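You operate a simulated robot arm through the tools that you are given. There is no shell and no other tool. Be economical: measure what you need, move in short steps, check, and stop when the job is done.

You run a simulated robot arm. Do the job below in one go: nothing can be reset, and whatever is moved stays where it is left.

JOB
Slip each topknot band on the card post of its colour, slide the keeper over and tray the card.
Fine: the black tray.

Only the result counts: the job must be done as asked and must still hold three seconds after the hand-in. Knocking over, shifting, dropping, spilling or breaking anything else fails it.

ROBOT AND FRAMES
A 7-joint arm with a two-finger parallel gripper, fixed in place. Base frame: the origin is at the foot of the arm, x ahead of it, y to its left, z up; the work surface is at about z = 750. Readings come in mm, degrees, newtons and seconds.
With the tool pointing down near the work surface it reaches from about 340 to 740 mm from the base axis. Its first joint turns from -115.0 to 115.0 degrees. Payload 3.91 kg.
Tool frame: the origin (TCP) lies between the finger pads and is the grasp point; the fingertips stand 30 mm ahead of it; z points along the fingers, y is the line along which they close. The gripper opens to 110 mm. The fingers are 20 mm wide and 10 mm thick; the gripper's body (48 by 112 mm) begins 55 mm behind the TCP.
Orientation is that of the tool frame in the base frame, as [roll, pitch, yaw] about the fixed x, y, z axes, in that order (R = Rz(yaw) Ry(pitch) Rx(roll)). With the fingers straight down and closing along the base's y, the tool's x points along the base's -x, its y along +y and its z along -z.

CONTROLS
- The arm moves only by the tool arm_command. Its argument "commands" is a list of rows, each a list of 7 numbers: the shift along the tool's x, y, z in m, then the turn, a rotation vector about the tool's x, y, z in degrees, then the finger opening in m, from 0 to 0.11. In form: [[x, y, z, rx, ry, rz, gripper], ...]. A call has 1 to 10 rows; each row shifts and turns the commanded pose from where the row before left it, along the tool's axes as they then stand. A row lasts 0.2 s, in which the tool goes at most 50 mm and 8.6 degrees; a call with a longer step from one row to the next is refused whole, and so is a gripper value outside its range. Where a pose cannot be reached the arm comes as near as it can. A force on the tool above 40 N (or 10 N above the force at the start of the call, whichever is more), or a blocked arm, ends the call early, and 0.2 s more pass. The fingers move at their own pace (about 108 mm/s each) and stop on an object; they squeeze with about 28 N. The grip force told is the motor's: it shows also when the fingers shut on nothing. Time passes only in rows, and 0.2 s behind the last, so rows that do not move let the fingers close. The reply holds the time, the measured pose of the TCP, the force on the tool along the base axes, the opening and the grip force, in the units named above and with some noise.
- Cameras (640 x 400 px; columns grow to the right, rows downward): "scene" is fixed at [396.6, 640.2, 1348.4]; the picture's right is [-0.99, -0.17, 0.00], its down [-0.15, 0.90, -0.41] and it looks along [0.07, -0.40, -0.91] (base axes); focal length 214 px, centre (320, 200). "wrist" rides on the gripper at [72, 17, -103] in the tool frame; the picture's right is [-0.23, 0.97, 0.00], its down [-0.76, -0.18, -0.62] and it looks along [-0.61, -0.14, 0.78] (tool axes); focal length 222 px, centre (320, 200). There is no depth. A picture from a camera that has moved, and an enlarged one, comes with that camera's place and axes in the base frame and with its lens. The place of the scene camera against the robot may be out by one fixed shift of up to 18 mm in any direction.
- grab_frame(camera): a new picture of that camera. The clock stands still meanwhile.
- lift_body(by): slides the trunk up (or, below 0, down) by that many mm; the arm rides with it, the base frame stays. It gives what a move gives, with no picture.
- enlarge(camera, box): a new picture of the part [left, top, right, bottom] of that camera's present view, enlarged. The clock stands still meanwhile.
- close_job(): hands the job in; it is judged then, once.

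Go step by step. Nothing tells you positions but the pictures and the camera data: compare them with the known pose of the tool, close in by small moves and look again before you grip or let go. The budget is 120 turns and 64 pictures, counting those below and the enlarged ones. Unless the task says otherwise, let go and move clear before handing in, and close with one line.

The tools are called after "Request:" as a command line: name --pt "numbers of a row" for each row, then --argument value for the rest, lists and objects as JSON in quotes. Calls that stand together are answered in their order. arm_command: Moves the arm, as the interface text tells. Its arguments: {"type":"object","properties":{"commands":{"type":"array","items":{"type":"array","items":{"type":"number"}}}},"required":["commands"]} The other tools are called the same way: lift_body (by) slides the trunk up or down; grab_frame (camera) takes a picture; enlarge (camera, box) takes an enlarged picture of a part of a camera's view; close_job () hands the job in.

At the start:

```text
time_s: 0.0
eef_pos: [252.4, 442.2, 1000.0]
tcp_rot: [-179.9, 0.1, 180.0]
ft_force: [0.5, 0.0, -0.2]
finger_gap: 110.2
grasp_force: 0.1
trunk travel left (down, up): [-700.0, 290.0]
```

scene: 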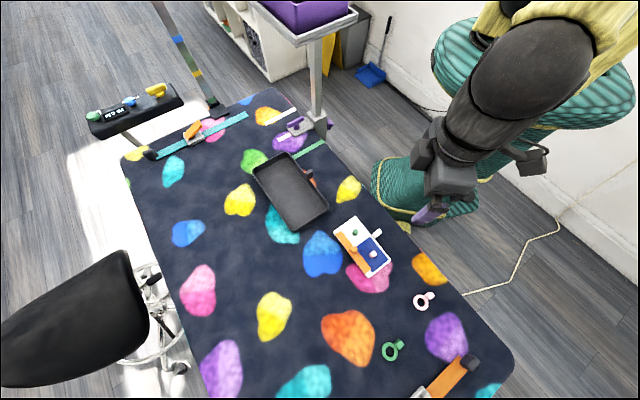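
wrist: 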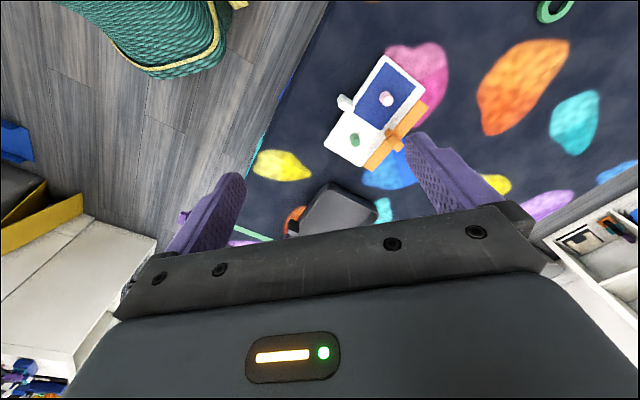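

I see a card with two posts (one green, one pinkish-white), an orange keeper, a black tray and two bands (white/pink and green). I'll enlarge the key parts first.

Request:
enlarge --camera "scene" --box '[310, 200, 410, 290]'

Request:
enlarge --camera "scene" --box '[360, 270, 480, 370]'

Request:
enlarge --camera "wrist" --box '[300, 30, 460, 200]'

```text
4.44 times, centred on (360, 245) of scene
camera zoom: at [396.6, 640.2, 1348.4], right [-0.99, -0.17, 0.0], down [-0.15, 0.9, -0.41], along [0.07, -0.4, -0.91], focal length 953 px, centre (142, 0)
```

zoom: 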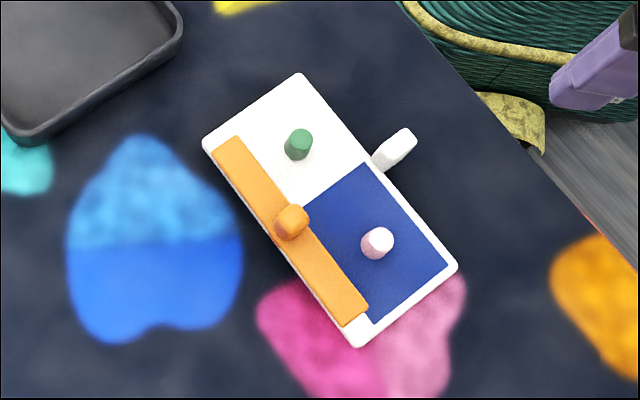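

```text
4.00 times, centred on (420, 320) of scene
camera zoom: at [396.6, 640.2, 1348.4], right [-0.99, -0.17, 0.0], down [-0.15, 0.9, -0.41], along [0.07, -0.4, -0.91], focal length 858 px, centre (-80, -280)
```

zoom: 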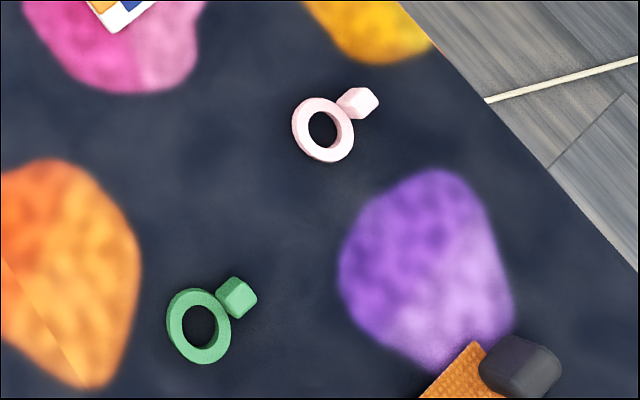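

```text
2.35 times, centred on (380, 115) of wrist
camera zoom: at [180.4, 459.7, 1104.2], right [0.23, 0.97, 0.0], down [0.76, -0.18, 0.62], along [0.61, -0.14, -0.78], focal length 523 px, centre (179, 400)
```

zoom: 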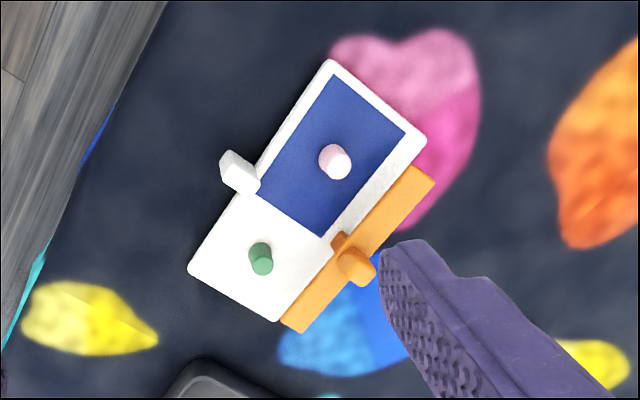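

The card lies at 45° about (305, 500), with the keeper bar along its +x+y edge. The bands are near (155, 628) and (228, 744). I'll bring the wrist camera closer to the card.

Request:
arm_command --pt "0.019 0.018 0.03 0 0 0 0.11" --pt "0.019 0.018 0.03 0 0 0 0.11" --pt "0.019 0.018 0.03 0 0 0 0.11" --pt "0.019 0.018 0.03 0 0 0 0.11"

Request:
enlarge --camera "wrist" --box '[160, 0, 480, 200]'

```text
time_s: 1.0
eef_pos: [176.0, 515.5, 880.6]
tcp_rot: [180.0, 0.0, -180.0]
ft_force: [0.2, 0.9, 0.0]
finger_gap: 110.1
grasp_force: 0.0
trunk travel left (down, up): [-700.0, 290.0]
```

```text
2.00 times, centred on (320, 100) of wrist
camera zoom: at [104.1, 532.7, 983.9], right [0.23, 0.97, 0.0], down [0.76, -0.18, 0.62], along [0.61, -0.14, -0.78], focal length 444 px, centre (320, 400)
```

zoom: 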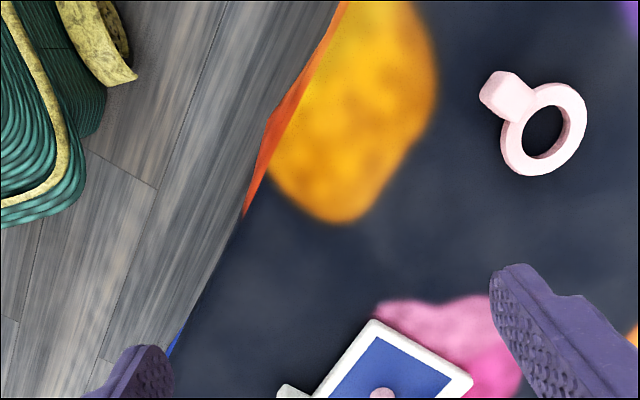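

The view reaches only below and just behind the TCP, so I need to be right over the card.

Request:
arm_command --pt "-0.037 -0.005 0 0 0 0 0.11" --pt "-0.037 -0.005 0 0 0 0 0.11" --pt "-0.037 -0.005 0 0 0 0 0.11" --pt "-0.037 -0.005 0 0 0 0 0.11" --pt "0 0 0 0 0 0 0.11"

Request:
enlarge --camera "wrist" --box '[160, 0, 480, 200]'

```text
time_s: 2.2
eef_pos: [324.6, 496.2, 880.6]
tcp_rot: [-180.0, 0.0, -180.0]
ft_force: [-0.8, 0.4, 0.0]
finger_gap: 109.9
grasp_force: 0.1
trunk travel left (down, up): [-700.0, 290.0]
```

```text
2.00 times, centred on (320, 100) of wrist
camera zoom: at [252.5, 513.1, 983.0], right [0.23, 0.97, 0.0], down [0.76, -0.18, 0.62], along [0.61, -0.14, -0.78], focal length 444 px, centre (320, 400)
```

zoom: 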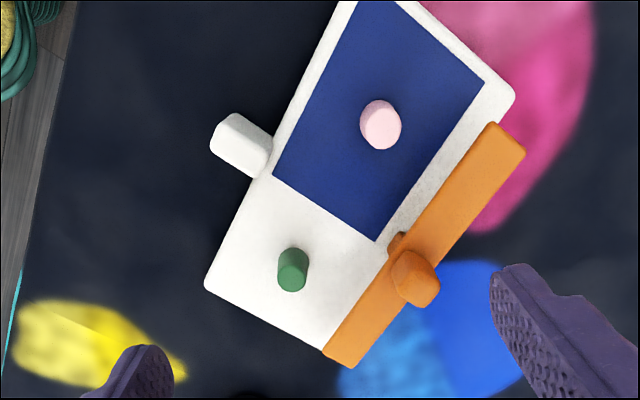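

I'll look at the posts and keeper in more detail.

Request:
enlarge --camera "wrist" --box '[280, 90, 400, 190]'

Request:
enlarge --camera "scene" --box '[330, 210, 400, 280]'

```text
4.00 times, centred on (340, 140) of wrist
camera zoom: at [252.5, 513.1, 983.0], right [0.23, 0.97, 0.0], down [0.76, -0.18, 0.62], along [0.61, -0.14, -0.78], focal length 888 px, centre (240, 440)
```

zoom: 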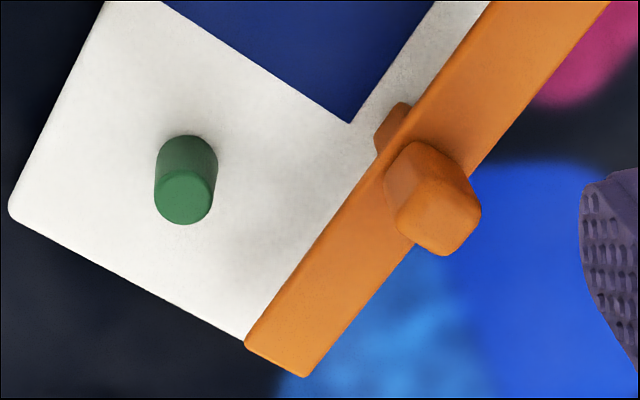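

```text
5.71 times, centred on (365, 245) of scene
camera zoom: at [396.6, 640.2, 1348.4], right [-0.99, -0.17, 0.0], down [-0.15, 0.9, -0.41], along [0.07, -0.4, -0.91], focal length 1226 px, centre (63, -57)
```

zoom: 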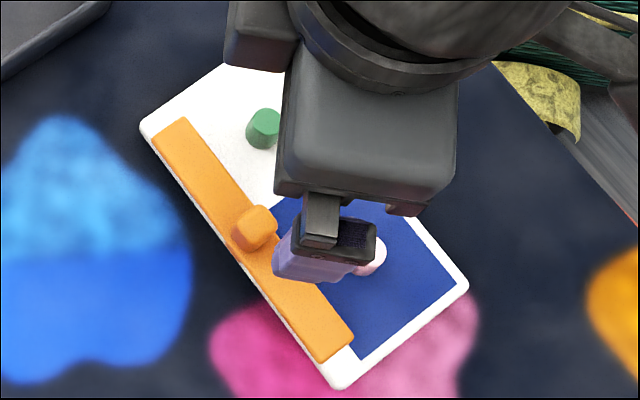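

The bar top is at z≈790, held above the post tops at z≈783 on a card top at about 760. Both band tabs point toward the card's handle edge, which is the orientation I want when they're placed. I'll go above the pink band and turn the tool by 45°.

Request:
arm_command --pt "0.037 0.0236 0 0 0 0 0.11" --pt "0.037 0.0236 0 0 0 0 0.11" --pt "0.037 0.0236 0 0 0 0 0.11" --pt "0.037 0.0236 0 0 0 0 0.11" --pt "0.037 0.0236 0 0 0 -5 0.11" --pt "0 0 0 0 0 -8 0.11" --pt "0 0 0 0 0 -8 0.11" --pt "0 0 0 0 0 -8 0.11" --pt "0 0 0 0 0 -8 0.11" --pt "0 0 0 0 0 -8 0.11"

Request:
enlarge --camera "wrist" --box '[160, 0, 480, 200]'

```text
time_s: 4.4
eef_pos: [140.5, 612.1, 881.3]
tcp_rot: [179.9, 0.0, -134.9]
ft_force: [0.4, -0.3, 0.3]
finger_gap: 109.8
grasp_force: 0.0
trunk travel left (down, up): [-700.0, 290.0]
```

```text
2.00 times, centred on (320, 100) of wrist
camera zoom: at [77.1, 573.3, 984.1], right [-0.53, 0.85, 0.0], down [0.66, 0.41, 0.62], along [0.53, 0.33, -0.78], focal length 444 px, centre (320, 400)
```

zoom: 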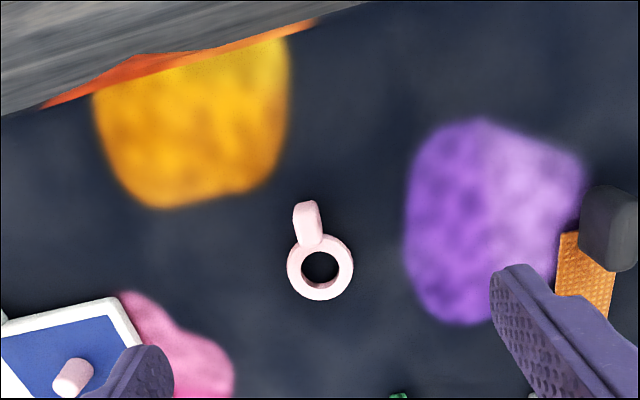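

The pink band lines up with the tool, with its tab at about tool (8, -5). I'll centre on the tab, go lower, partly close and look.

Request:
arm_command --pt "0.004 -0.0025 0.03 0 0 0 0.06" --pt "0.004 -0.0025 0.026 0 0 0 0.06" --pt "0 0 0 0 0 0 0.06" --pt "0 0 0 0 0 0 0.05"

Request:
enlarge --camera "wrist" --box '[240, 80, 400, 220]'

```text
time_s: 5.4
eef_pos: [139.2, 603.1, 823.9]
tcp_rot: [180.0, 0.1, -135.0]
ft_force: [-0.7, 1.0, 0.7]
finger_gap: 50.0
grasp_force: 0.0
trunk travel left (down, up): [-700.0, 290.0]
```

```text
2.86 times, centred on (320, 150) of wrist
camera zoom: at [75.6, 563.8, 927.9], right [-0.53, 0.85, 0.0], down [0.66, 0.41, 0.62], along [0.53, 0.33, -0.78], focal length 635 px, centre (320, 343)
```

zoom: 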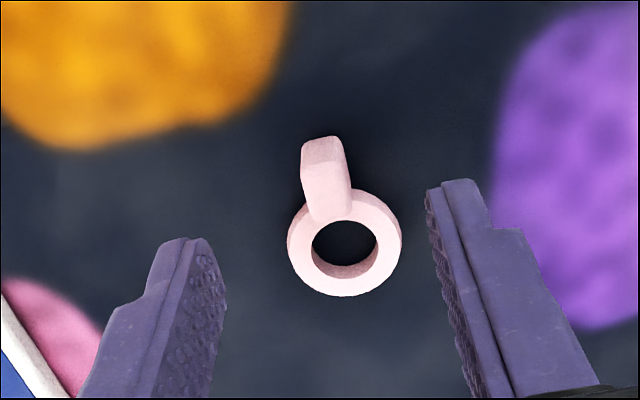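

The tab is about 20 mm high and 11 mm wide, and it sits nearly centred between the fingers. I'll nudge over, go down and grip.

Request:
arm_command --pt "0 0.0025 0.02 0 0 0 0.05" --pt "0 0 0.0205 0 0 0 0.05" --pt "0 0 0 0 0 0 0.03" --pt "0 0 0 0 0 0 0.0" --pt "0 0 0 0 0 0 0.0" --pt "0 0 0 0 0 0 0.0"

Request:
enlarge --camera "wrist" --box '[240, 80, 400, 220]'

```text
time_s: 6.8
eef_pos: [135.4, 604.4, 785.2]
tcp_rot: [-180.0, 0.0, -134.9]
ft_force: [0.3, 0.9, 2.3]
finger_gap: 10.0
grasp_force: 27.5
trunk travel left (down, up): [-700.0, 290.0]
```

```text
2.86 times, centred on (320, 150) of wrist
camera zoom: at [73.0, 566.1, 888.0], right [-0.53, 0.85, 0.0], down [0.66, 0.41, 0.62], along [0.53, 0.33, -0.78], focal length 635 px, centre (320, 343)
```

zoom: 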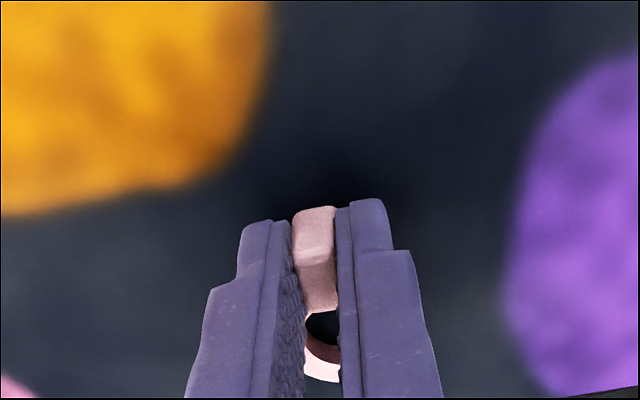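

The pink band is gripped with its ring centre at tool x≈-26.5. I'll lift, carry it near the card and look at the pink post from an offset.

Request:
arm_command --pt "0 0 -0.02 0 0 0 0" --pt "0 0 -0.03 0 0 0 0" --pt "0 0 -0.025 0 0 0 0" --pt "-0.0168 -0.0389 0 0 0 0 0" --pt "-0.0168 -0.0389 0 0 0 0 0" --pt "-0.0168 -0.0389 0 0 0 0 0" --pt "-0.0168 -0.0389 0 0 0 0 0" --pt "0 0 0 0 0 0 0"

Request:
enlarge --camera "wrist" --box '[220, 40, 420, 220]'

```text
time_s: 8.6
eef_pos: [293.7, 542.7, 859.9]
tcp_rot: [-180.0, 0.0, -135.0]
ft_force: [-0.1, 0.1, -0.8]
finger_gap: 9.7
grasp_force: 27.5
trunk travel left (down, up): [-700.0, 290.0]
```

```text
2.22 times, centred on (320, 130) of wrist
camera zoom: at [230.7, 503.5, 961.9], right [-0.53, 0.85, 0.0], down [0.66, 0.41, 0.62], along [0.53, 0.33, -0.78], focal length 494 px, centre (320, 356)
```

zoom: 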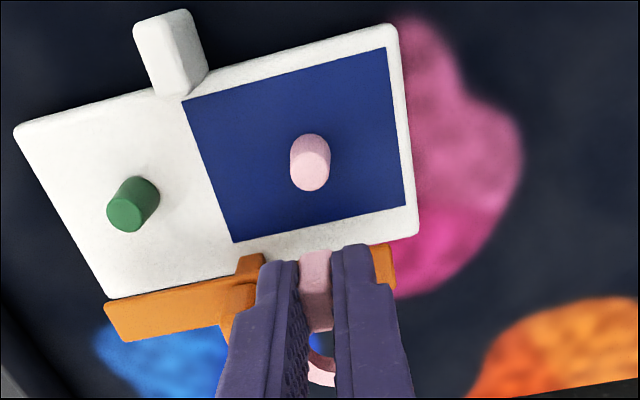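

The pink post is at about tool (15.2, 1). I'll shift to put the ring over it, lower to just above and check.

Request:
arm_command --pt "0.021 0.0006 0 0 0 0 0" --pt "0.0207 0.0007 0 0 0 0 0" --pt "0 0 0.02 0 0 0 0" --pt "0 0 0.013 0 0 0 0" --pt "0 0 0 0 0 0 0"

Request:
enlarge --camera "wrist" --box '[260, 110, 380, 220]'

Request:
enlarge --camera "scene" --box '[330, 210, 400, 280]'

```text
time_s: 9.8
eef_pos: [262.8, 512.5, 826.4]
tcp_rot: [180.0, 0.0, -135.0]
ft_force: [-0.1, -1.0, -0.4]
finger_gap: 9.7
grasp_force: 27.8
trunk travel left (down, up): [-700.0, 290.0]
```

```text
3.64 times, centred on (320, 165) of wrist
camera zoom: at [200.3, 474.0, 929.7], right [-0.53, 0.85, 0.0], down [0.66, 0.41, 0.62], along [0.53, 0.33, -0.78], focal length 808 px, centre (320, 327)
```

zoom: 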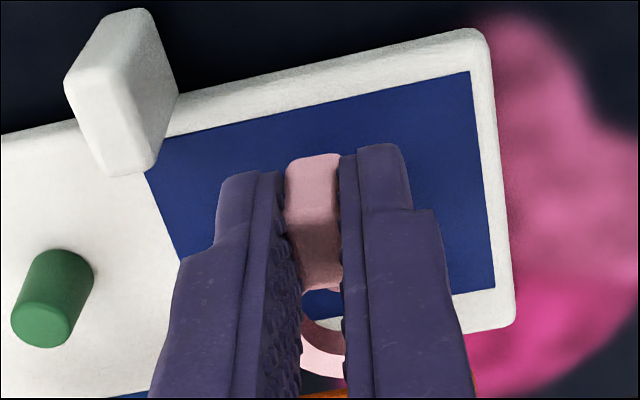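

```text
5.71 times, centred on (365, 245) of scene
camera zoom: at [396.6, 640.2, 1348.4], right [-0.99, -0.17, 0.0], down [-0.15, 0.9, -0.41], along [0.07, -0.4, -0.91], focal length 1226 px, centre (63, -57)
```

zoom: 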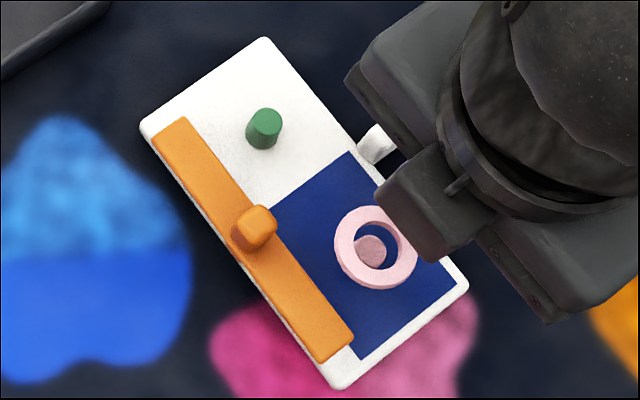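

The scene view shows the pink post centred inside the ring. Lowering now.

Request:
arm_command --pt "0 0 0.008 0 0 0 0" --pt "0 0 0.008 0 0 0 0" --pt "0 0 0.006 0 0 0 0" --pt "0 0 0.005 0 0 0 0" --pt "0 0 0 0 0 0 0"

Request:
enlarge --camera "scene" --box '[330, 210, 400, 280]'

```text
time_s: 11.0
eef_pos: [264.2, 514.5, 799.2]
tcp_rot: [-180.0, 0.0, -135.0]
ft_force: [-0.1, -0.3, -1.0]
finger_gap: 9.4
grasp_force: 27.7
trunk travel left (down, up): [-700.0, 290.0]
```

```text
5.71 times, centred on (365, 245) of scene
camera zoom: at [396.6, 640.2, 1348.4], right [-0.99, -0.17, 0.0], down [-0.15, 0.9, -0.41], along [0.07, -0.4, -0.91], focal length 1226 px, centre (63, -57)
```

zoom: 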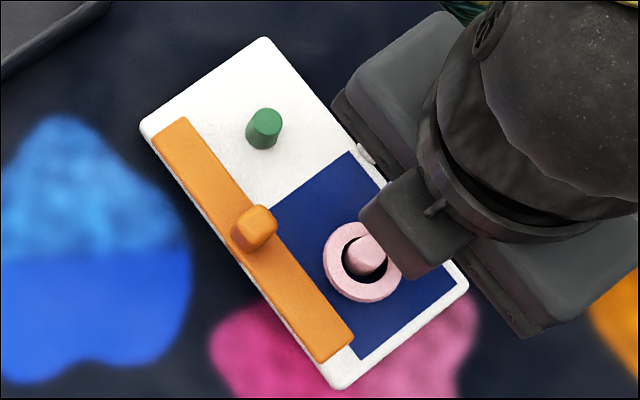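

The ring is on the post. I'll lower gently to contact.

Request:
arm_command --pt "0 0 0.002 0 0 0 0" --pt "0 0 0.0015 0 0 0 0" --pt "0 0 0 0 0 0 0"

```text
time_s: 11.8
eef_pos: [263.5, 514.4, 796.0]
tcp_rot: [179.9, 0.0, -135.0]
ft_force: [-0.4, 0.5, 7.2]
finger_gap: 9.5
grasp_force: 27.6
trunk travel left (down, up): [-700.0, 290.0]
```

It's in contact. Releasing with a small opening and rising.

Request:
arm_command --pt "0 0 -0.0005 0 0 0 0" --pt "0 0 0 0 0 0 0.02" --pt "0 0 0 0 0 0 0.03" --pt "0 0 -0.01 0 0 0 0.03" --pt "0 0 -0.03 0 0 0 0.03" --pt "0 0 -0.045 0 0 0 0.03"

Request:
enlarge --camera "wrist" --box '[200, 40, 440, 210]'

```text
time_s: 13.2
eef_pos: [261.8, 512.9, 880.9]
tcp_rot: [-180.0, 0.0, -135.0]
ft_force: [-0.4, 0.1, -0.1]
finger_gap: 30.0
grasp_force: 0.1
trunk travel left (down, up): [-700.0, 290.0]
```

```text
2.35 times, centred on (320, 125) of wrist
camera zoom: at [199.9, 474.5, 983.7], right [-0.53, 0.85, 0.0], down [0.66, 0.41, 0.62], along [0.53, 0.33, -0.78], focal length 523 px, centre (320, 376)
```

zoom: 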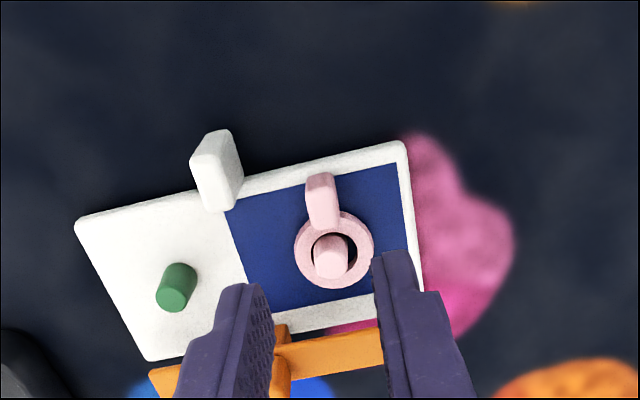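

The pink band is seated. Next I'll go above the green band, whose tab should be near (209, 721), and check the reach.

Request:
arm_command --pt "-0.0208 0.0369 0 0 0 0 0.05" --pt "-0.0208 0.0369 0 0 0 0 0.05" --pt "-0.0208 0.0369 0 0 0 0 0.05" --pt "-0.0208 0.0369 0 0 0 0 0.05" --pt "-0.0208 0.0369 0.0 0 0 0 0.05" --pt "0 0 0.03 0 0 0 0.05" --pt "0 0 0 0 0 0 0.05"

Request:
enlarge --camera "wrist" --box '[220, 40, 420, 220]'

```text
time_s: 14.8
eef_pos: [201.1, 686.9, 852.6]
tcp_rot: [179.9, 0.0, -135.0]
ft_force: [-0.5, 0.1, 0.0]
finger_gap: 50.1
grasp_force: 0.1
out of reach, approached as far as the arm can: row 5
trunk travel left (down, up): [-700.0, 290.0]
```

```text
2.22 times, centred on (320, 130) of wrist
camera zoom: at [137.6, 648.2, 956.0], right [-0.53, 0.85, 0.0], down [0.66, 0.41, 0.62], along [0.53, 0.33, -0.78], focal length 494 px, centre (320, 356)
```

zoom: 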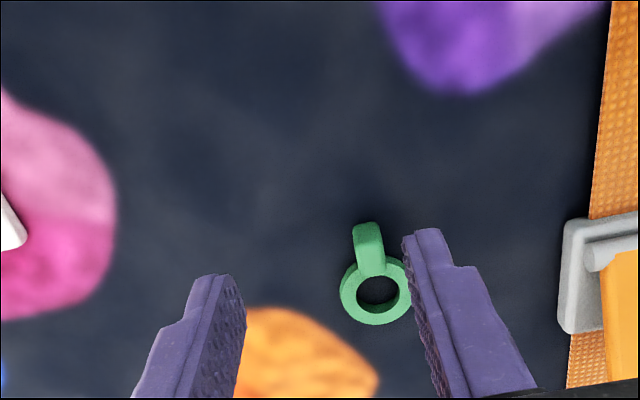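

I'm stopped short at radius 716. The green tab is at about (208.6, 717), radius 747. I'll see how the reach changes at a lower height.

Request:
arm_command --pt "0 0 0.02 0 0 0 0.05" --pt "0 0 0.02 0 0 0 0.05" --pt "0 0 0 0 0 0 0.05"

```text
time_s: 15.6
eef_pos: [199.4, 683.6, 813.7]
tcp_rot: [-180.0, -0.1, -134.9]
ft_force: [-0.1, 0.3, 0.6]
finger_gap: 49.9
grasp_force: 0.1
out of reach, approached as far as the arm can: row 1
trunk travel left (down, up): [-700.0, 290.0]
```

Going lower doesn't help the reach, so I'll tilt the tool outward about its closing axis by 15° and see.

Request:
arm_command --pt "0 0 -0.03 0 0 0 0.05" --pt "0 0 0 0 -7.5 0 0.05" --pt "0 0 0 0 -7.5 0 0.05" --pt "0 0 0 0 0 0 0.05"

Request:
enlarge --camera "wrist" --box '[220, 40, 420, 220]'

```text
time_s: 16.6
eef_pos: [207.0, 725.1, 838.4]
tcp_rot: [-179.8, 14.9, -135.2]
ft_force: [-0.6, 0.6, -0.6]
finger_gap: 50.5
grasp_force: 0.1
out of reach, approached as far as the arm can: row 2, 3
trunk travel left (down, up): [-700.0, 290.0]
```

```text
2.22 times, centred on (320, 130) of wrist
camera zoom: at [127.3, 669.8, 920.6], right [-0.53, 0.84, 0.06], down [0.53, 0.28, 0.8], along [0.66, 0.46, -0.6], focal length 494 px, centre (320, 356)
```

zoom: 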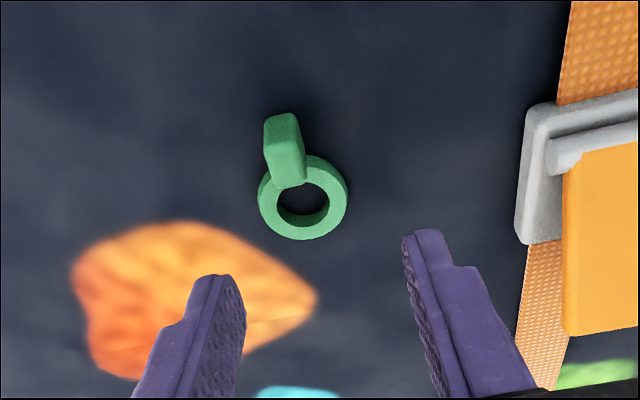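

With the tilt I reach radius 754. The tab centre is at about (208.5, 717.7), so I'll go to TCP (204, 713.2, 800) and check.

Request:
arm_command --pt "0.01 -0.0031 0.0172 0 0 0 0.05" --pt "0.0101 -0.0032 0.0172 0 0 0 0.05" --pt "0 0 0 0 0 0 0.05"

Request:
enlarge --camera "wrist" --box '[240, 80, 400, 220]'

```text
time_s: 17.4
eef_pos: [205.8, 718.7, 799.2]
tcp_rot: [-179.9, 14.9, -135.0]
ft_force: [0.3, 0.4, -1.0]
finger_gap: 50.3
grasp_force: 0.0
out of reach, approached as far as the arm can: row 2
trunk travel left (down, up): [-700.0, 290.0]
```

```text
2.86 times, centred on (320, 150) of wrist
camera zoom: at [126.3, 664.1, 879.4], right [-0.53, 0.84, 0.06], down [0.53, 0.28, 0.8], along [0.66, 0.46, -0.6], focal length 635 px, centre (320, 343)
```

zoom: 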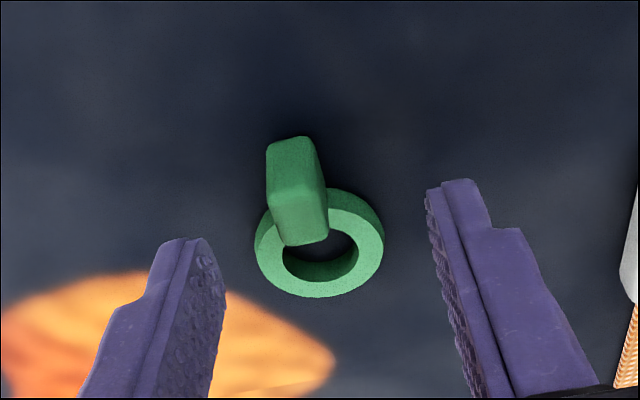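

It's nearly lined up. I'll pull slightly inward to be inside the reach and read the pose.

Request:
arm_command --pt "0.005 -0.002 -0.0013 0 0 0 0.05" --pt "0 0 0 0 0 0 0.05"

```text
time_s: 18.0
eef_pos: [204.1, 720.7, 797.5]
tcp_rot: [-179.9, 14.9, -135.0]
ft_force: [-0.2, 1.4, -0.7]
finger_gap: 50.0
grasp_force: 0.1
out of reach, approached as far as the arm can: row 1
trunk travel left (down, up): [-700.0, 290.0]
```

Request:
arm_command --pt "0.0096 0 -0.0026 0 0 0 0.05" --pt "0 0 0 0 0 0 0.05"

```text
time_s: 18.6
eef_pos: [198.1, 721.3, 796.6]
tcp_rot: [-180.0, 15.0, -135.0]
ft_force: [0.3, 0.2, 0.0]
finger_gap: 50.2
grasp_force: 0.1
out of reach, approached as far as the arm can: row 1
trunk travel left (down, up): [-700.0, 290.0]
```

The commanded pose seems to have run beyond the reach. I'll pull up and well inward to re-synchronise.

Request:
arm_command --pt "-0.0039 0 -0.0145 0 0 0 0.05" --pt "0.0337 -0.0196 -0.009 0 0 0 0.05" --pt "0 0 0 0 0 0 0.05"

```text
time_s: 19.4
eef_pos: [195.5, 723.1, 807.7]
tcp_rot: [-180.0, 15.0, -135.1]
ft_force: [0.1, -0.6, -0.5]
finger_gap: 50.0
grasp_force: 0.0
out of reach, approached as far as the arm can: row 2
trunk travel left (down, up): [-700.0, 290.0]
```

Request:
arm_command --pt "0 0 -0.02 0 0 0 0.05" --pt "0.02 -0.01 0 0 0 0 0.05" --pt "0 0 0 0 0 0 0.05" --pt "0 0 0 0 0 0 0.05"

Request:
grab_frame --camera "scene"

```text
time_s: 20.4
eef_pos: [186.5, 725.9, 816.6]
tcp_rot: [-179.9, 14.9, -135.0]
ft_force: [-0.1, 1.0, -0.3]
finger_gap: 50.0
grasp_force: 0.0
out of reach, approached as far as the arm can: row 1, 2
trunk travel left (down, up): [-700.0, 290.0]
```

```text
43 pictures are left
```

scene: 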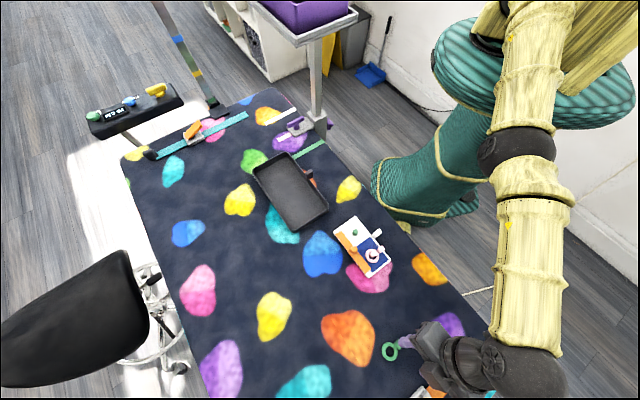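

The arm is stretched straight, a singular pose, so pulling in has no effect in single steps. I'll send a series of inward, slightly upward rows to unlock the elbow.

Request:
arm_command --pt "0.0124 -0.0141 -0.0085 0 0 0 0.05" --pt "0.0124 -0.0141 -0.0085 0 0 0 0.05" --pt "0.0124 -0.0141 -0.0085 0 0 0 0.05" --pt "0.0124 -0.0141 -0.0085 0 0 0 0.05" --pt "0.0124 -0.0141 -0.0085 0 0 0 0.05" --pt "0.0124 -0.0141 -0.0085 0 0 0 0.05"

```text
time_s: 21.8
eef_pos: [193.5, 726.1, 823.0]
tcp_rot: [-179.9, 14.8, -135.0]
ft_force: [0.3, -0.7, 0.3]
finger_gap: 50.2
grasp_force: 0.1
out of reach, approached as far as the arm can: row 1, 2, 3, 4, 5, 6
trunk travel left (down, up): [-700.0, 290.0]
```

Still stuck. I'll undo the tilt and then try inward moves with the tool upright.

Request:
arm_command --pt "0 0 0 0 7.5 0 0.05" --pt "0 0 0 0 7.5 0 0.05" --pt "0.0141 -0.0141 -0.005 0 0 0 0.05" --pt "0.0141 -0.0141 -0.005 0 0 0 0.05" --pt "0.0141 -0.0141 -0.005 0 0 0 0.05"

```text
time_s: 23.0
eef_pos: [187.0, 686.0, 828.1]
tcp_rot: [179.9, 0.0, -135.1]
ft_force: [0.4, -0.3, 0.5]
finger_gap: 50.2
grasp_force: 0.0
out of reach, approached as far as the arm can: row 1, 2, 3, 4, 5
trunk travel left (down, up): [-700.0, 290.0]
```

Request:
arm_command --pt "0.005 -0.047 -0.01 0 0 0 0.05" --pt "0.005 -0.047 -0.01 0 0 0 0.05" --pt "0.005 -0.047 -0.01 0 0 0 0.05"

```text
time_s: 23.8
eef_pos: [300.3, 656.2, 848.9]
tcp_rot: [180.0, -0.2, -135.0]
ft_force: [-0.6, -0.9, -0.4]
finger_gap: 49.9
grasp_force: 0.0
out of reach, approached as far as the arm can: row 1, 2, 3
trunk travel left (down, up): [-700.0, 290.0]
```

Request:
arm_command --pt "0 0 0.02 0 0 0 0.05" --pt "0 0 0.02 0 0 0 0.05" --pt "0.018 -0.008 0 0 0 0 0.05" --pt "0.018 -0.008 0 0 0 0 0.05" --pt "0.018 -0.008 0 0 0 0 0.05"

```text
time_s: 25.0
eef_pos: [276.1, 596.4, 809.6]
tcp_rot: [179.9, -0.1, -135.0]
ft_force: [-1.0, 0.4, 0.2]
finger_gap: 49.4
grasp_force: 0.1
out of reach, approached as far as the arm can: row 2
trunk travel left (down, up): [-700.0, 290.0]
```

I'm free of the singular pose, but close to the card's end, so I'll check before moving.

Request:
enlarge --camera "wrist" --box '[160, 0, 480, 200]'

Request:
enlarge --camera "scene" --box '[310, 200, 410, 290]'

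```text
2.00 times, centred on (320, 100) of wrist
camera zoom: at [214.2, 558.0, 912.8], right [-0.53, 0.85, 0.0], down [0.66, 0.41, 0.62], along [0.53, 0.33, -0.78], focal length 444 px, centre (320, 400)
```

zoom: 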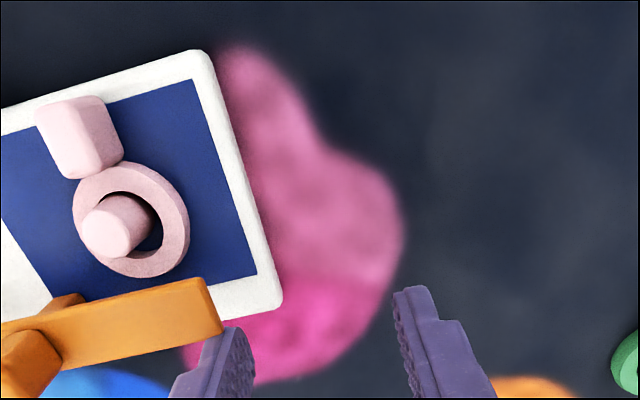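

```text
4.44 times, centred on (360, 245) of scene
camera zoom: at [396.6, 640.2, 1348.4], right [-0.99, -0.17, 0.0], down [-0.15, 0.9, -0.41], along [0.07, -0.4, -0.91], focal length 953 px, centre (142, 0)
```

zoom: 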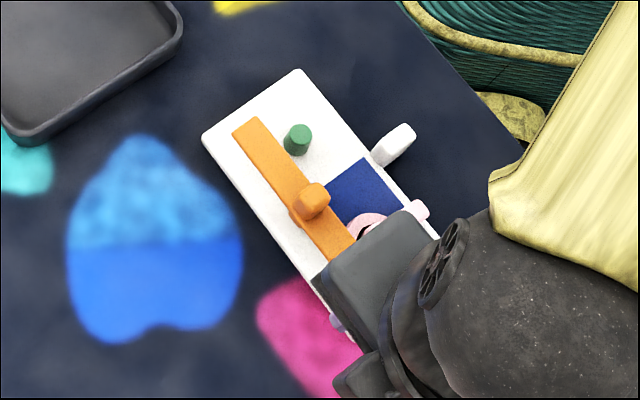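

A finger nudged the keeper part-way along its slide, but the card looks unmoved. I'll rise straight up and look.

Request:
arm_command --pt "-0.002 0 0 0 0 0 0.05" --pt "-0.005 0 -0.03 0 0 0 0.05" --pt "0 0 -0.03 0 0 0 0.05" --pt "0.02 0.0 -0.01 0 0 0 0.05" --pt "0.02 -0.03 0 0 0 0 0.05" --pt "0 0 0 0 0 0 0.05"

Request:
enlarge --camera "wrist" --box '[160, 0, 480, 200]'

Request:
enlarge --camera "scene" --box '[330, 210, 400, 280]'

```text
time_s: 26.4
eef_pos: [274.8, 551.8, 878.9]
tcp_rot: [-180.0, -0.1, -135.0]
ft_force: [1.1, 0.9, 0.4]
finger_gap: 50.2
grasp_force: 0.1
trunk travel left (down, up): [-700.0, 290.0]
```

```text
2.00 times, centred on (320, 100) of wrist
camera zoom: at [211.3, 514.1, 982.9], right [-0.53, 0.85, 0.0], down [0.66, 0.41, 0.62], along [0.53, 0.33, -0.78], focal length 444 px, centre (320, 400)
```

zoom: 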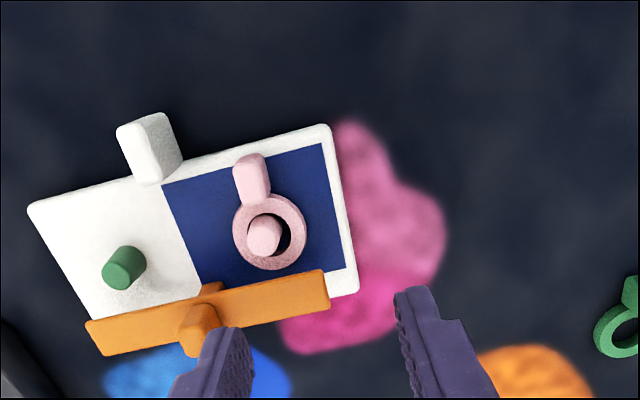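

```text
5.71 times, centred on (365, 245) of scene
camera zoom: at [396.6, 640.2, 1348.4], right [-0.99, -0.17, 0.0], down [-0.15, 0.9, -0.41], along [0.07, -0.4, -0.91], focal length 1226 px, centre (63, -57)
```

zoom: 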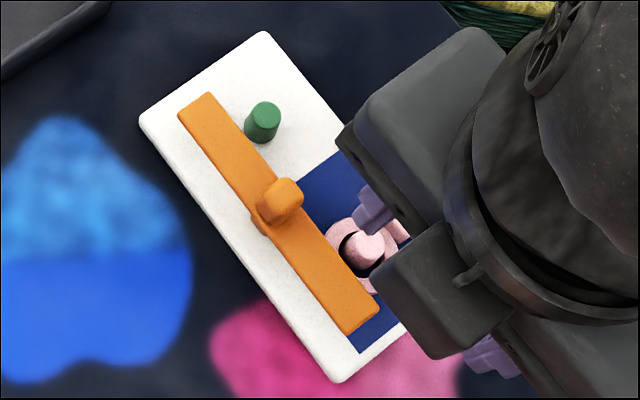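

The keeper slid about 17 mm, which would leave too little room to lower the green ring. I'll grip its knob and slide it back. First I'll go over the knob.

Request:
arm_command --pt "-0.0103 -0.0287 0 0 0 0 0.05" --pt "-0.0102 -0.0286 0 0 0 0 0.05" --pt "0 0 0 0 0 0 0.05"

Request:
enlarge --camera "wrist" --box '[200, 40, 440, 210]'

```text
time_s: 27.2
eef_pos: [331.0, 526.7, 880.0]
tcp_rot: [-179.9, -0.1, -135.0]
ft_force: [0.6, 0.0, 0.1]
finger_gap: 50.0
grasp_force: 0.0
trunk travel left (down, up): [-700.0, 290.0]
```

```text
2.35 times, centred on (320, 125) of wrist
camera zoom: at [268.2, 486.6, 983.4], right [-0.53, 0.85, 0.0], down [0.66, 0.41, 0.62], along [0.53, 0.33, -0.78], focal length 523 px, centre (320, 376)
```

zoom: 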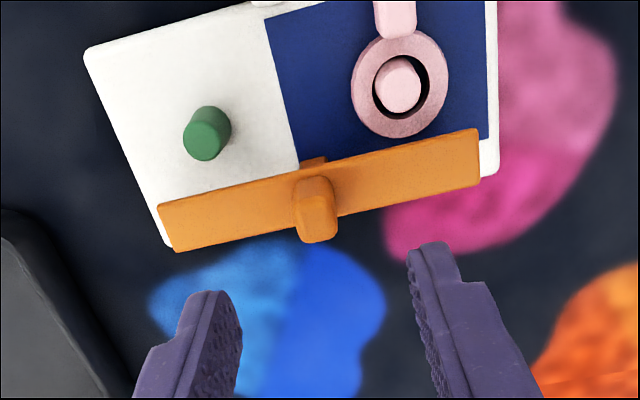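

The knob is centred at tool (5, 0). I'll go down and grip it with the fingertips just above the bar.

Request:
arm_command --pt "0.005 0.0005 0.025 0 0 0 0.05" --pt "0 0 0.02 0 0 0 0.05" --pt "0 0 0.008 0 0 0 0.05" --pt "0 0 0 0 0 0 0.0" --pt "0 0 0 0 0 0 0.0" --pt "0 0 0 0 0 0 0.0"

Request:
enlarge --camera "wrist" --box '[200, 40, 440, 210]'

```text
time_s: 28.6
eef_pos: [326.3, 524.0, 826.5]
tcp_rot: [179.9, -0.1, -134.9]
ft_force: [1.4, 0.1, 1.8]
finger_gap: 12.9
grasp_force: 28.0
trunk travel left (down, up): [-700.0, 290.0]
```

```text
2.35 times, centred on (320, 125) of wrist
camera zoom: at [263.6, 484.1, 929.2], right [-0.53, 0.85, 0.0], down [0.66, 0.41, 0.62], along [0.53, 0.33, -0.78], focal length 523 px, centre (320, 376)
```

zoom: 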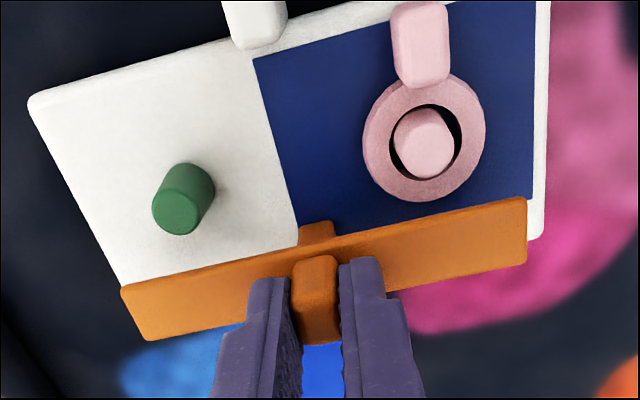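

The knob is gripped. Sliding the keeper back outward 14 mm.

Request:
arm_command --pt "-0.005 0 0 0 0 0 0" --pt "-0.005 0 0 0 0 0 0" --pt "-0.004 0 0 0 0 0 0" --pt "0 0 0 0 0 0 0"

Request:
enlarge --camera "wrist" --box '[200, 40, 440, 210]'

```text
time_s: 29.6
eef_pos: [336.5, 533.8, 827.2]
tcp_rot: [180.0, 0.1, -135.0]
ft_force: [0.1, 0.5, -0.1]
finger_gap: 12.9
grasp_force: 28.1
trunk travel left (down, up): [-700.0, 290.0]
```

```text
2.35 times, centred on (320, 125) of wrist
camera zoom: at [273.7, 494.6, 929.6], right [-0.53, 0.85, 0.0], down [0.66, 0.41, 0.62], along [0.53, 0.33, -0.78], focal length 523 px, centre (320, 376)
```

zoom: 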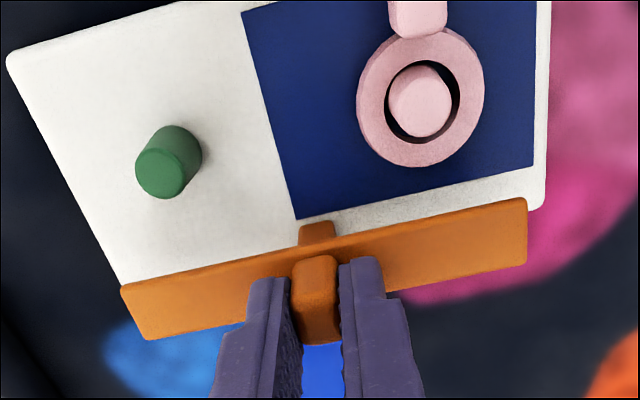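

The keeper is back. I'll release and rise, then lower the trunk to gain reach for the green band.

Request:
arm_command --pt "0 0 0 0 0 0 0.03" --pt "0 0 0 0 0 0 0.04" --pt "0 0 -0.03 0 0 0 0.05" --pt "0 0 -0.045 0 0 0 0.05" --pt "0 0 -0.045 0 0 0 0.05" --pt "0 0 -0.045 0 0 0 0.05" --pt "0 0 0 0 0 0 0.05"

Request:
lift_body --by -120

Request:
enlarge --camera "wrist" --box '[200, 40, 440, 210]'

```text
time_s: 31.2
eef_pos: [338.1, 530.1, 993.1]
tcp_rot: [-179.9, 0.0, -135.0]
ft_force: [0.7, -0.1, 0.3]
finger_gap: 49.9
grasp_force: 0.0
trunk travel left (down, up): [-700.0, 290.0]
```

```text
time_s: 32.7
eef_pos: [337.4, 531.0, 872.4]
tcp_rot: [-179.9, 0.0, -135.0]
ft_force: [0.2, 0.4, 0.0]
finger_gap: 50.6
grasp_force: 0.0
trunk travel left (down, up): [-580.0, 410.0]
```

```text
2.35 times, centred on (320, 125) of wrist
camera zoom: at [274.1, 492.9, 976.5], right [-0.53, 0.85, 0.0], down [0.66, 0.41, 0.62], along [0.53, 0.33, -0.78], focal length 523 px, centre (320, 376)
```

zoom: 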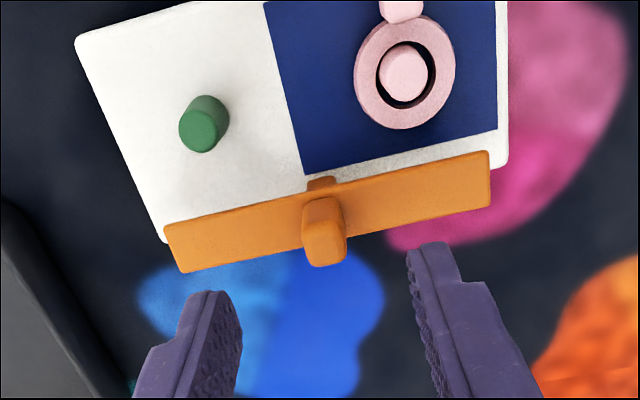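

Now I'll tilt while well inside the reach, then travel toward the green band, stopping short of it.

Request:
arm_command --pt "0 0 0 0 -7.5 0 0.05" --pt "0 0 0 0 -7.5 0 0.05" --pt "-0.0016 0.0419 0.006 0 0 0 0.05" --pt "-0.0016 0.0419 0.006 0 0 0 0.05" --pt "-0.0016 0.0419 0.006 0 0 0 0.05" --pt "-0.0016 0.0419 0.006 0 0 0 0.05" --pt "-0.0016 0.0419 0.006 0 0 0 0.05" --pt "0 0 0 0 0 0 0.05"

```text
time_s: 34.5
eef_pos: [198.8, 691.5, 846.3]
tcp_rot: [180.0, 15.0, -135.0]
ft_force: [-0.6, -0.5, -0.6]
finger_gap: 50.0
grasp_force: 0.0
trunk travel left (down, up): [-580.0, 410.0]
```

No reach warning. I'll approach over the tab.

Request:
arm_command --pt "-0.0039 0.0058 0.0224 0 0 0 0.05" --pt "-0.0038 0.0059 0.0224 0 0 0 0.05" --pt "0 0 0 0 0 0 0.05"

Request:
enlarge --camera "wrist" --box '[240, 80, 400, 220]'

```text
time_s: 35.3
eef_pos: [204.7, 712.2, 803.2]
tcp_rot: [-180.0, 15.0, -135.0]
ft_force: [-0.1, 0.4, -0.2]
finger_gap: 50.2
grasp_force: 0.1
trunk travel left (down, up): [-580.0, 410.0]
```

```text
2.86 times, centred on (320, 150) of wrist
camera zoom: at [124.4, 656.3, 885.3], right [-0.53, 0.84, 0.06], down [0.53, 0.28, 0.8], along [0.66, 0.46, -0.6], focal length 635 px, centre (320, 343)
```

zoom: 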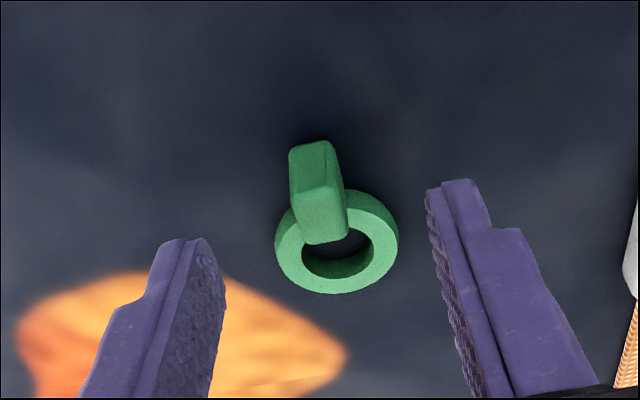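

Aligned. Going down and gripping.

Request:
arm_command --pt "0.0022 0.001 0.0091 0 0 0 0.05" --pt "0.0021 0.001 0.0091 0 0 0 0.05" --pt "0 0 0 0 0 0 0.03" --pt "0 0 0 0 0 0 0.0" --pt "0 0 0 0 0 0 0.0" --pt "0 0 0 0 0 0 0.0"

Request:
enlarge --camera "wrist" --box '[240, 80, 400, 220]'

```text
time_s: 36.7
eef_pos: [203.8, 713.5, 785.3]
tcp_rot: [180.0, 15.0, -135.0]
ft_force: [-0.7, -0.7, -0.1]
finger_gap: 9.9
grasp_force: 28.1
trunk travel left (down, up): [-580.0, 410.0]
```

```text
2.86 times, centred on (320, 150) of wrist
camera zoom: at [123.5, 658.4, 867.6], right [-0.53, 0.84, 0.06], down [0.53, 0.28, 0.8], along [0.66, 0.46, -0.6], focal length 635 px, centre (320, 343)
```

zoom: 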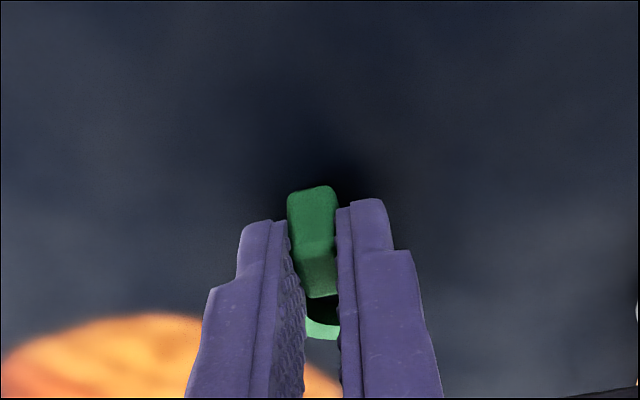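

The green band is gripped, with its ring centre about (23, 23) in base from the TCP. I'll lift it and carry it over to the green post, hovering above.

Request:
arm_command --pt "-0.0097 0 -0.0362 0 0 0 0" --pt "-0.0097 0 -0.0362 0 0 0 0" --pt "0.01665 -0.0428 -0.00445 0 0 0 0" --pt "0.01665 -0.0428 -0.00445 0 0 0 0" --pt "0.01665 -0.0428 -0.00445 0 0 0 0" --pt "0.01665 -0.0428 -0.00445 0 0 0 0" --pt "0.01665 -0.0428 -0.00445 0 0 0 0" --pt "0.01665 -0.0428 -0.00445 0 0 0 0" --pt "0.0073 0 0.027 0 0 0 0" --pt "0 0 0 0 0 0 0"

Request:
enlarge --camera "scene" --box '[330, 210, 400, 280]'

Request:
enlarge --camera "wrist" --box '[240, 80, 400, 220]'

```text
time_s: 38.9
eef_pos: [313.0, 458.2, 831.8]
tcp_rot: [-180.0, 15.1, -135.0]
ft_force: [0.4, 0.5, 0.6]
finger_gap: 9.6
grasp_force: 27.7
trunk travel left (down, up): [-580.0, 410.0]
```

```text
5.71 times, centred on (365, 245) of scene
camera zoom: at [396.6, 640.2, 1348.4], right [-0.99, -0.17, 0.0], down [-0.15, 0.9, -0.41], along [0.07, -0.4, -0.91], focal length 1226 px, centre (63, -57)
```

zoom: 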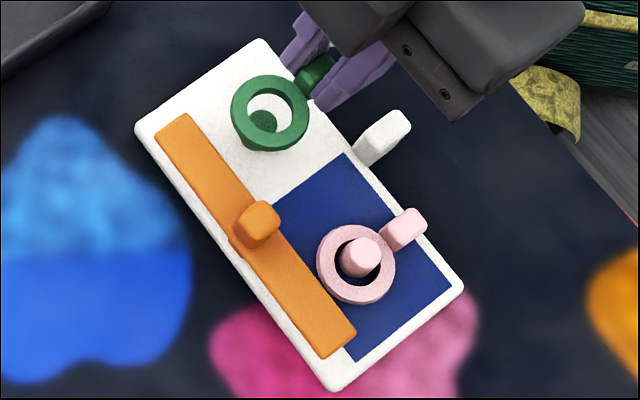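

```text
2.86 times, centred on (320, 150) of wrist
camera zoom: at [232.5, 402.2, 912.9], right [-0.53, 0.84, 0.06], down [0.53, 0.28, 0.8], along [0.66, 0.46, -0.6], focal length 635 px, centre (320, 343)
```

zoom: 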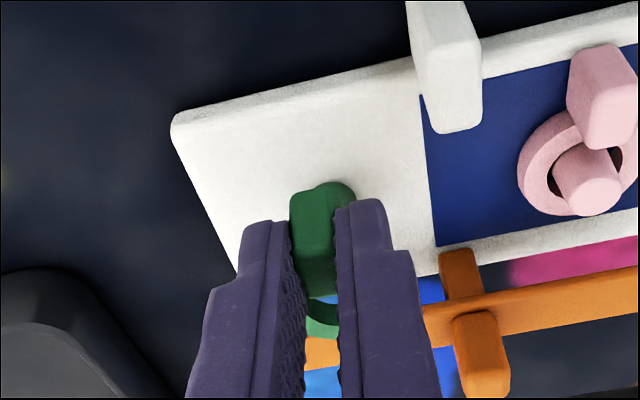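

The ring is centred over the green post within about 1 mm after the parallax correction. Lowering vertically.

Request:
arm_command --pt "0.0026 0 0.0097 0 0 0 0" --pt "0.0026 0 0.0097 0 0 0 0" --pt "0.0018 0 0.0068 0 0 0 0" --pt "0.0013 0 0.0048 0 0 0 0" --pt "0 0 0 0 0 0 0"

Request:
enlarge --camera "scene" --box '[330, 210, 400, 280]'

```text
time_s: 40.1
eef_pos: [313.1, 458.8, 801.4]
tcp_rot: [180.0, 15.1, -134.9]
ft_force: [0.0, -0.6, 0.1]
finger_gap: 9.4
grasp_force: 28.1
trunk travel left (down, up): [-580.0, 410.0]
```

```text
5.71 times, centred on (365, 245) of scene
camera zoom: at [396.6, 640.2, 1348.4], right [-0.99, -0.17, 0.0], down [-0.15, 0.9, -0.41], along [0.07, -0.4, -0.91], focal length 1226 px, centre (63, -57)
```

zoom: 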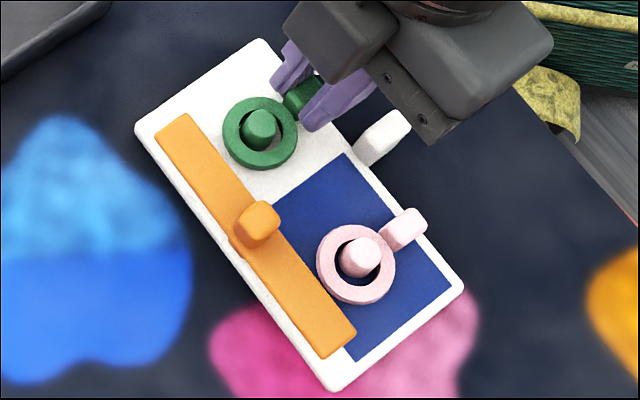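

The ring is threaded. I'll lower to contact and release.

Request:
arm_command --pt "0.0008 0 0.0029 0 0 0 0" --pt "0.0004 0 0.0015 0 0 0 0" --pt "0 0 0 0 0 0 0"

```text
time_s: 40.9
eef_pos: [312.6, 460.6, 797.2]
tcp_rot: [179.9, 15.2, -135.0]
ft_force: [0.6, -0.5, 14.4]
finger_gap: 9.6
grasp_force: 28.0
trunk travel left (down, up): [-580.0, 410.0]
```

Request:
arm_command --pt "-0.0002 0 -0.0008 0 0 0 0" --pt "0 0 0 0 0 0 0.02" --pt "0 0 0 0 0 0 0.03" --pt "0 0 -0.01 0 0 0 0.03" --pt "0 0 -0.03 0 0 0 0.03" --pt "0 0 -0.045 0 0 0 0.05" --pt "-0.02 0 0 0 7.5 0 0.05" --pt "-0.02 -0.0 0 0 7.5 0 0.05" --pt "-0.02 0.01 0 0 0 0 0.05" --pt "0 0 0 0 0 0 0.05"

Request:
enlarge --camera "wrist" --box '[200, 0, 440, 210]'

Request:
grab_frame --camera "scene"

```text
time_s: 43.1
eef_pos: [331.6, 490.9, 887.2]
tcp_rot: [180.0, 0.0, -134.9]
ft_force: [0.0, -0.5, 1.0]
finger_gap: 49.9
grasp_force: 0.1
trunk travel left (down, up): [-580.0, 410.0]
```

```text
1.90 times, centred on (320, 105) of wrist
camera zoom: at [268.6, 452.5, 990.3], right [-0.53, 0.85, 0.0], down [0.66, 0.41, 0.62], along [0.53, 0.33, -0.78], focal length 423 px, centre (320, 381)
```

zoom: 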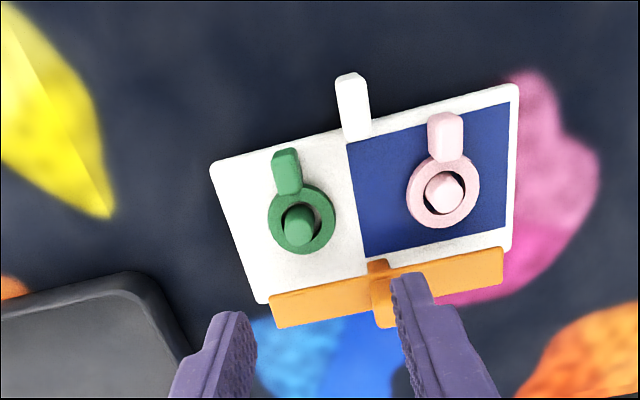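

```text
28 pictures are left
```

scene: 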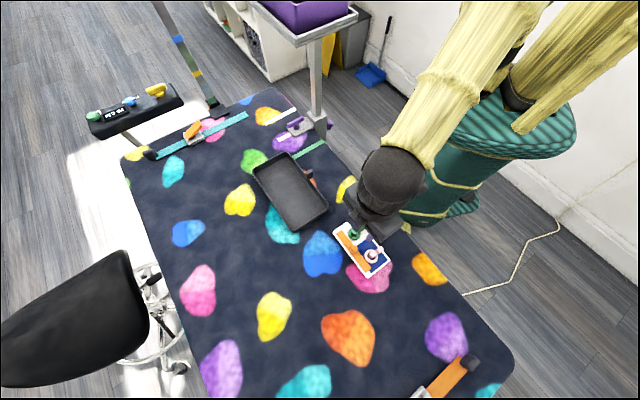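

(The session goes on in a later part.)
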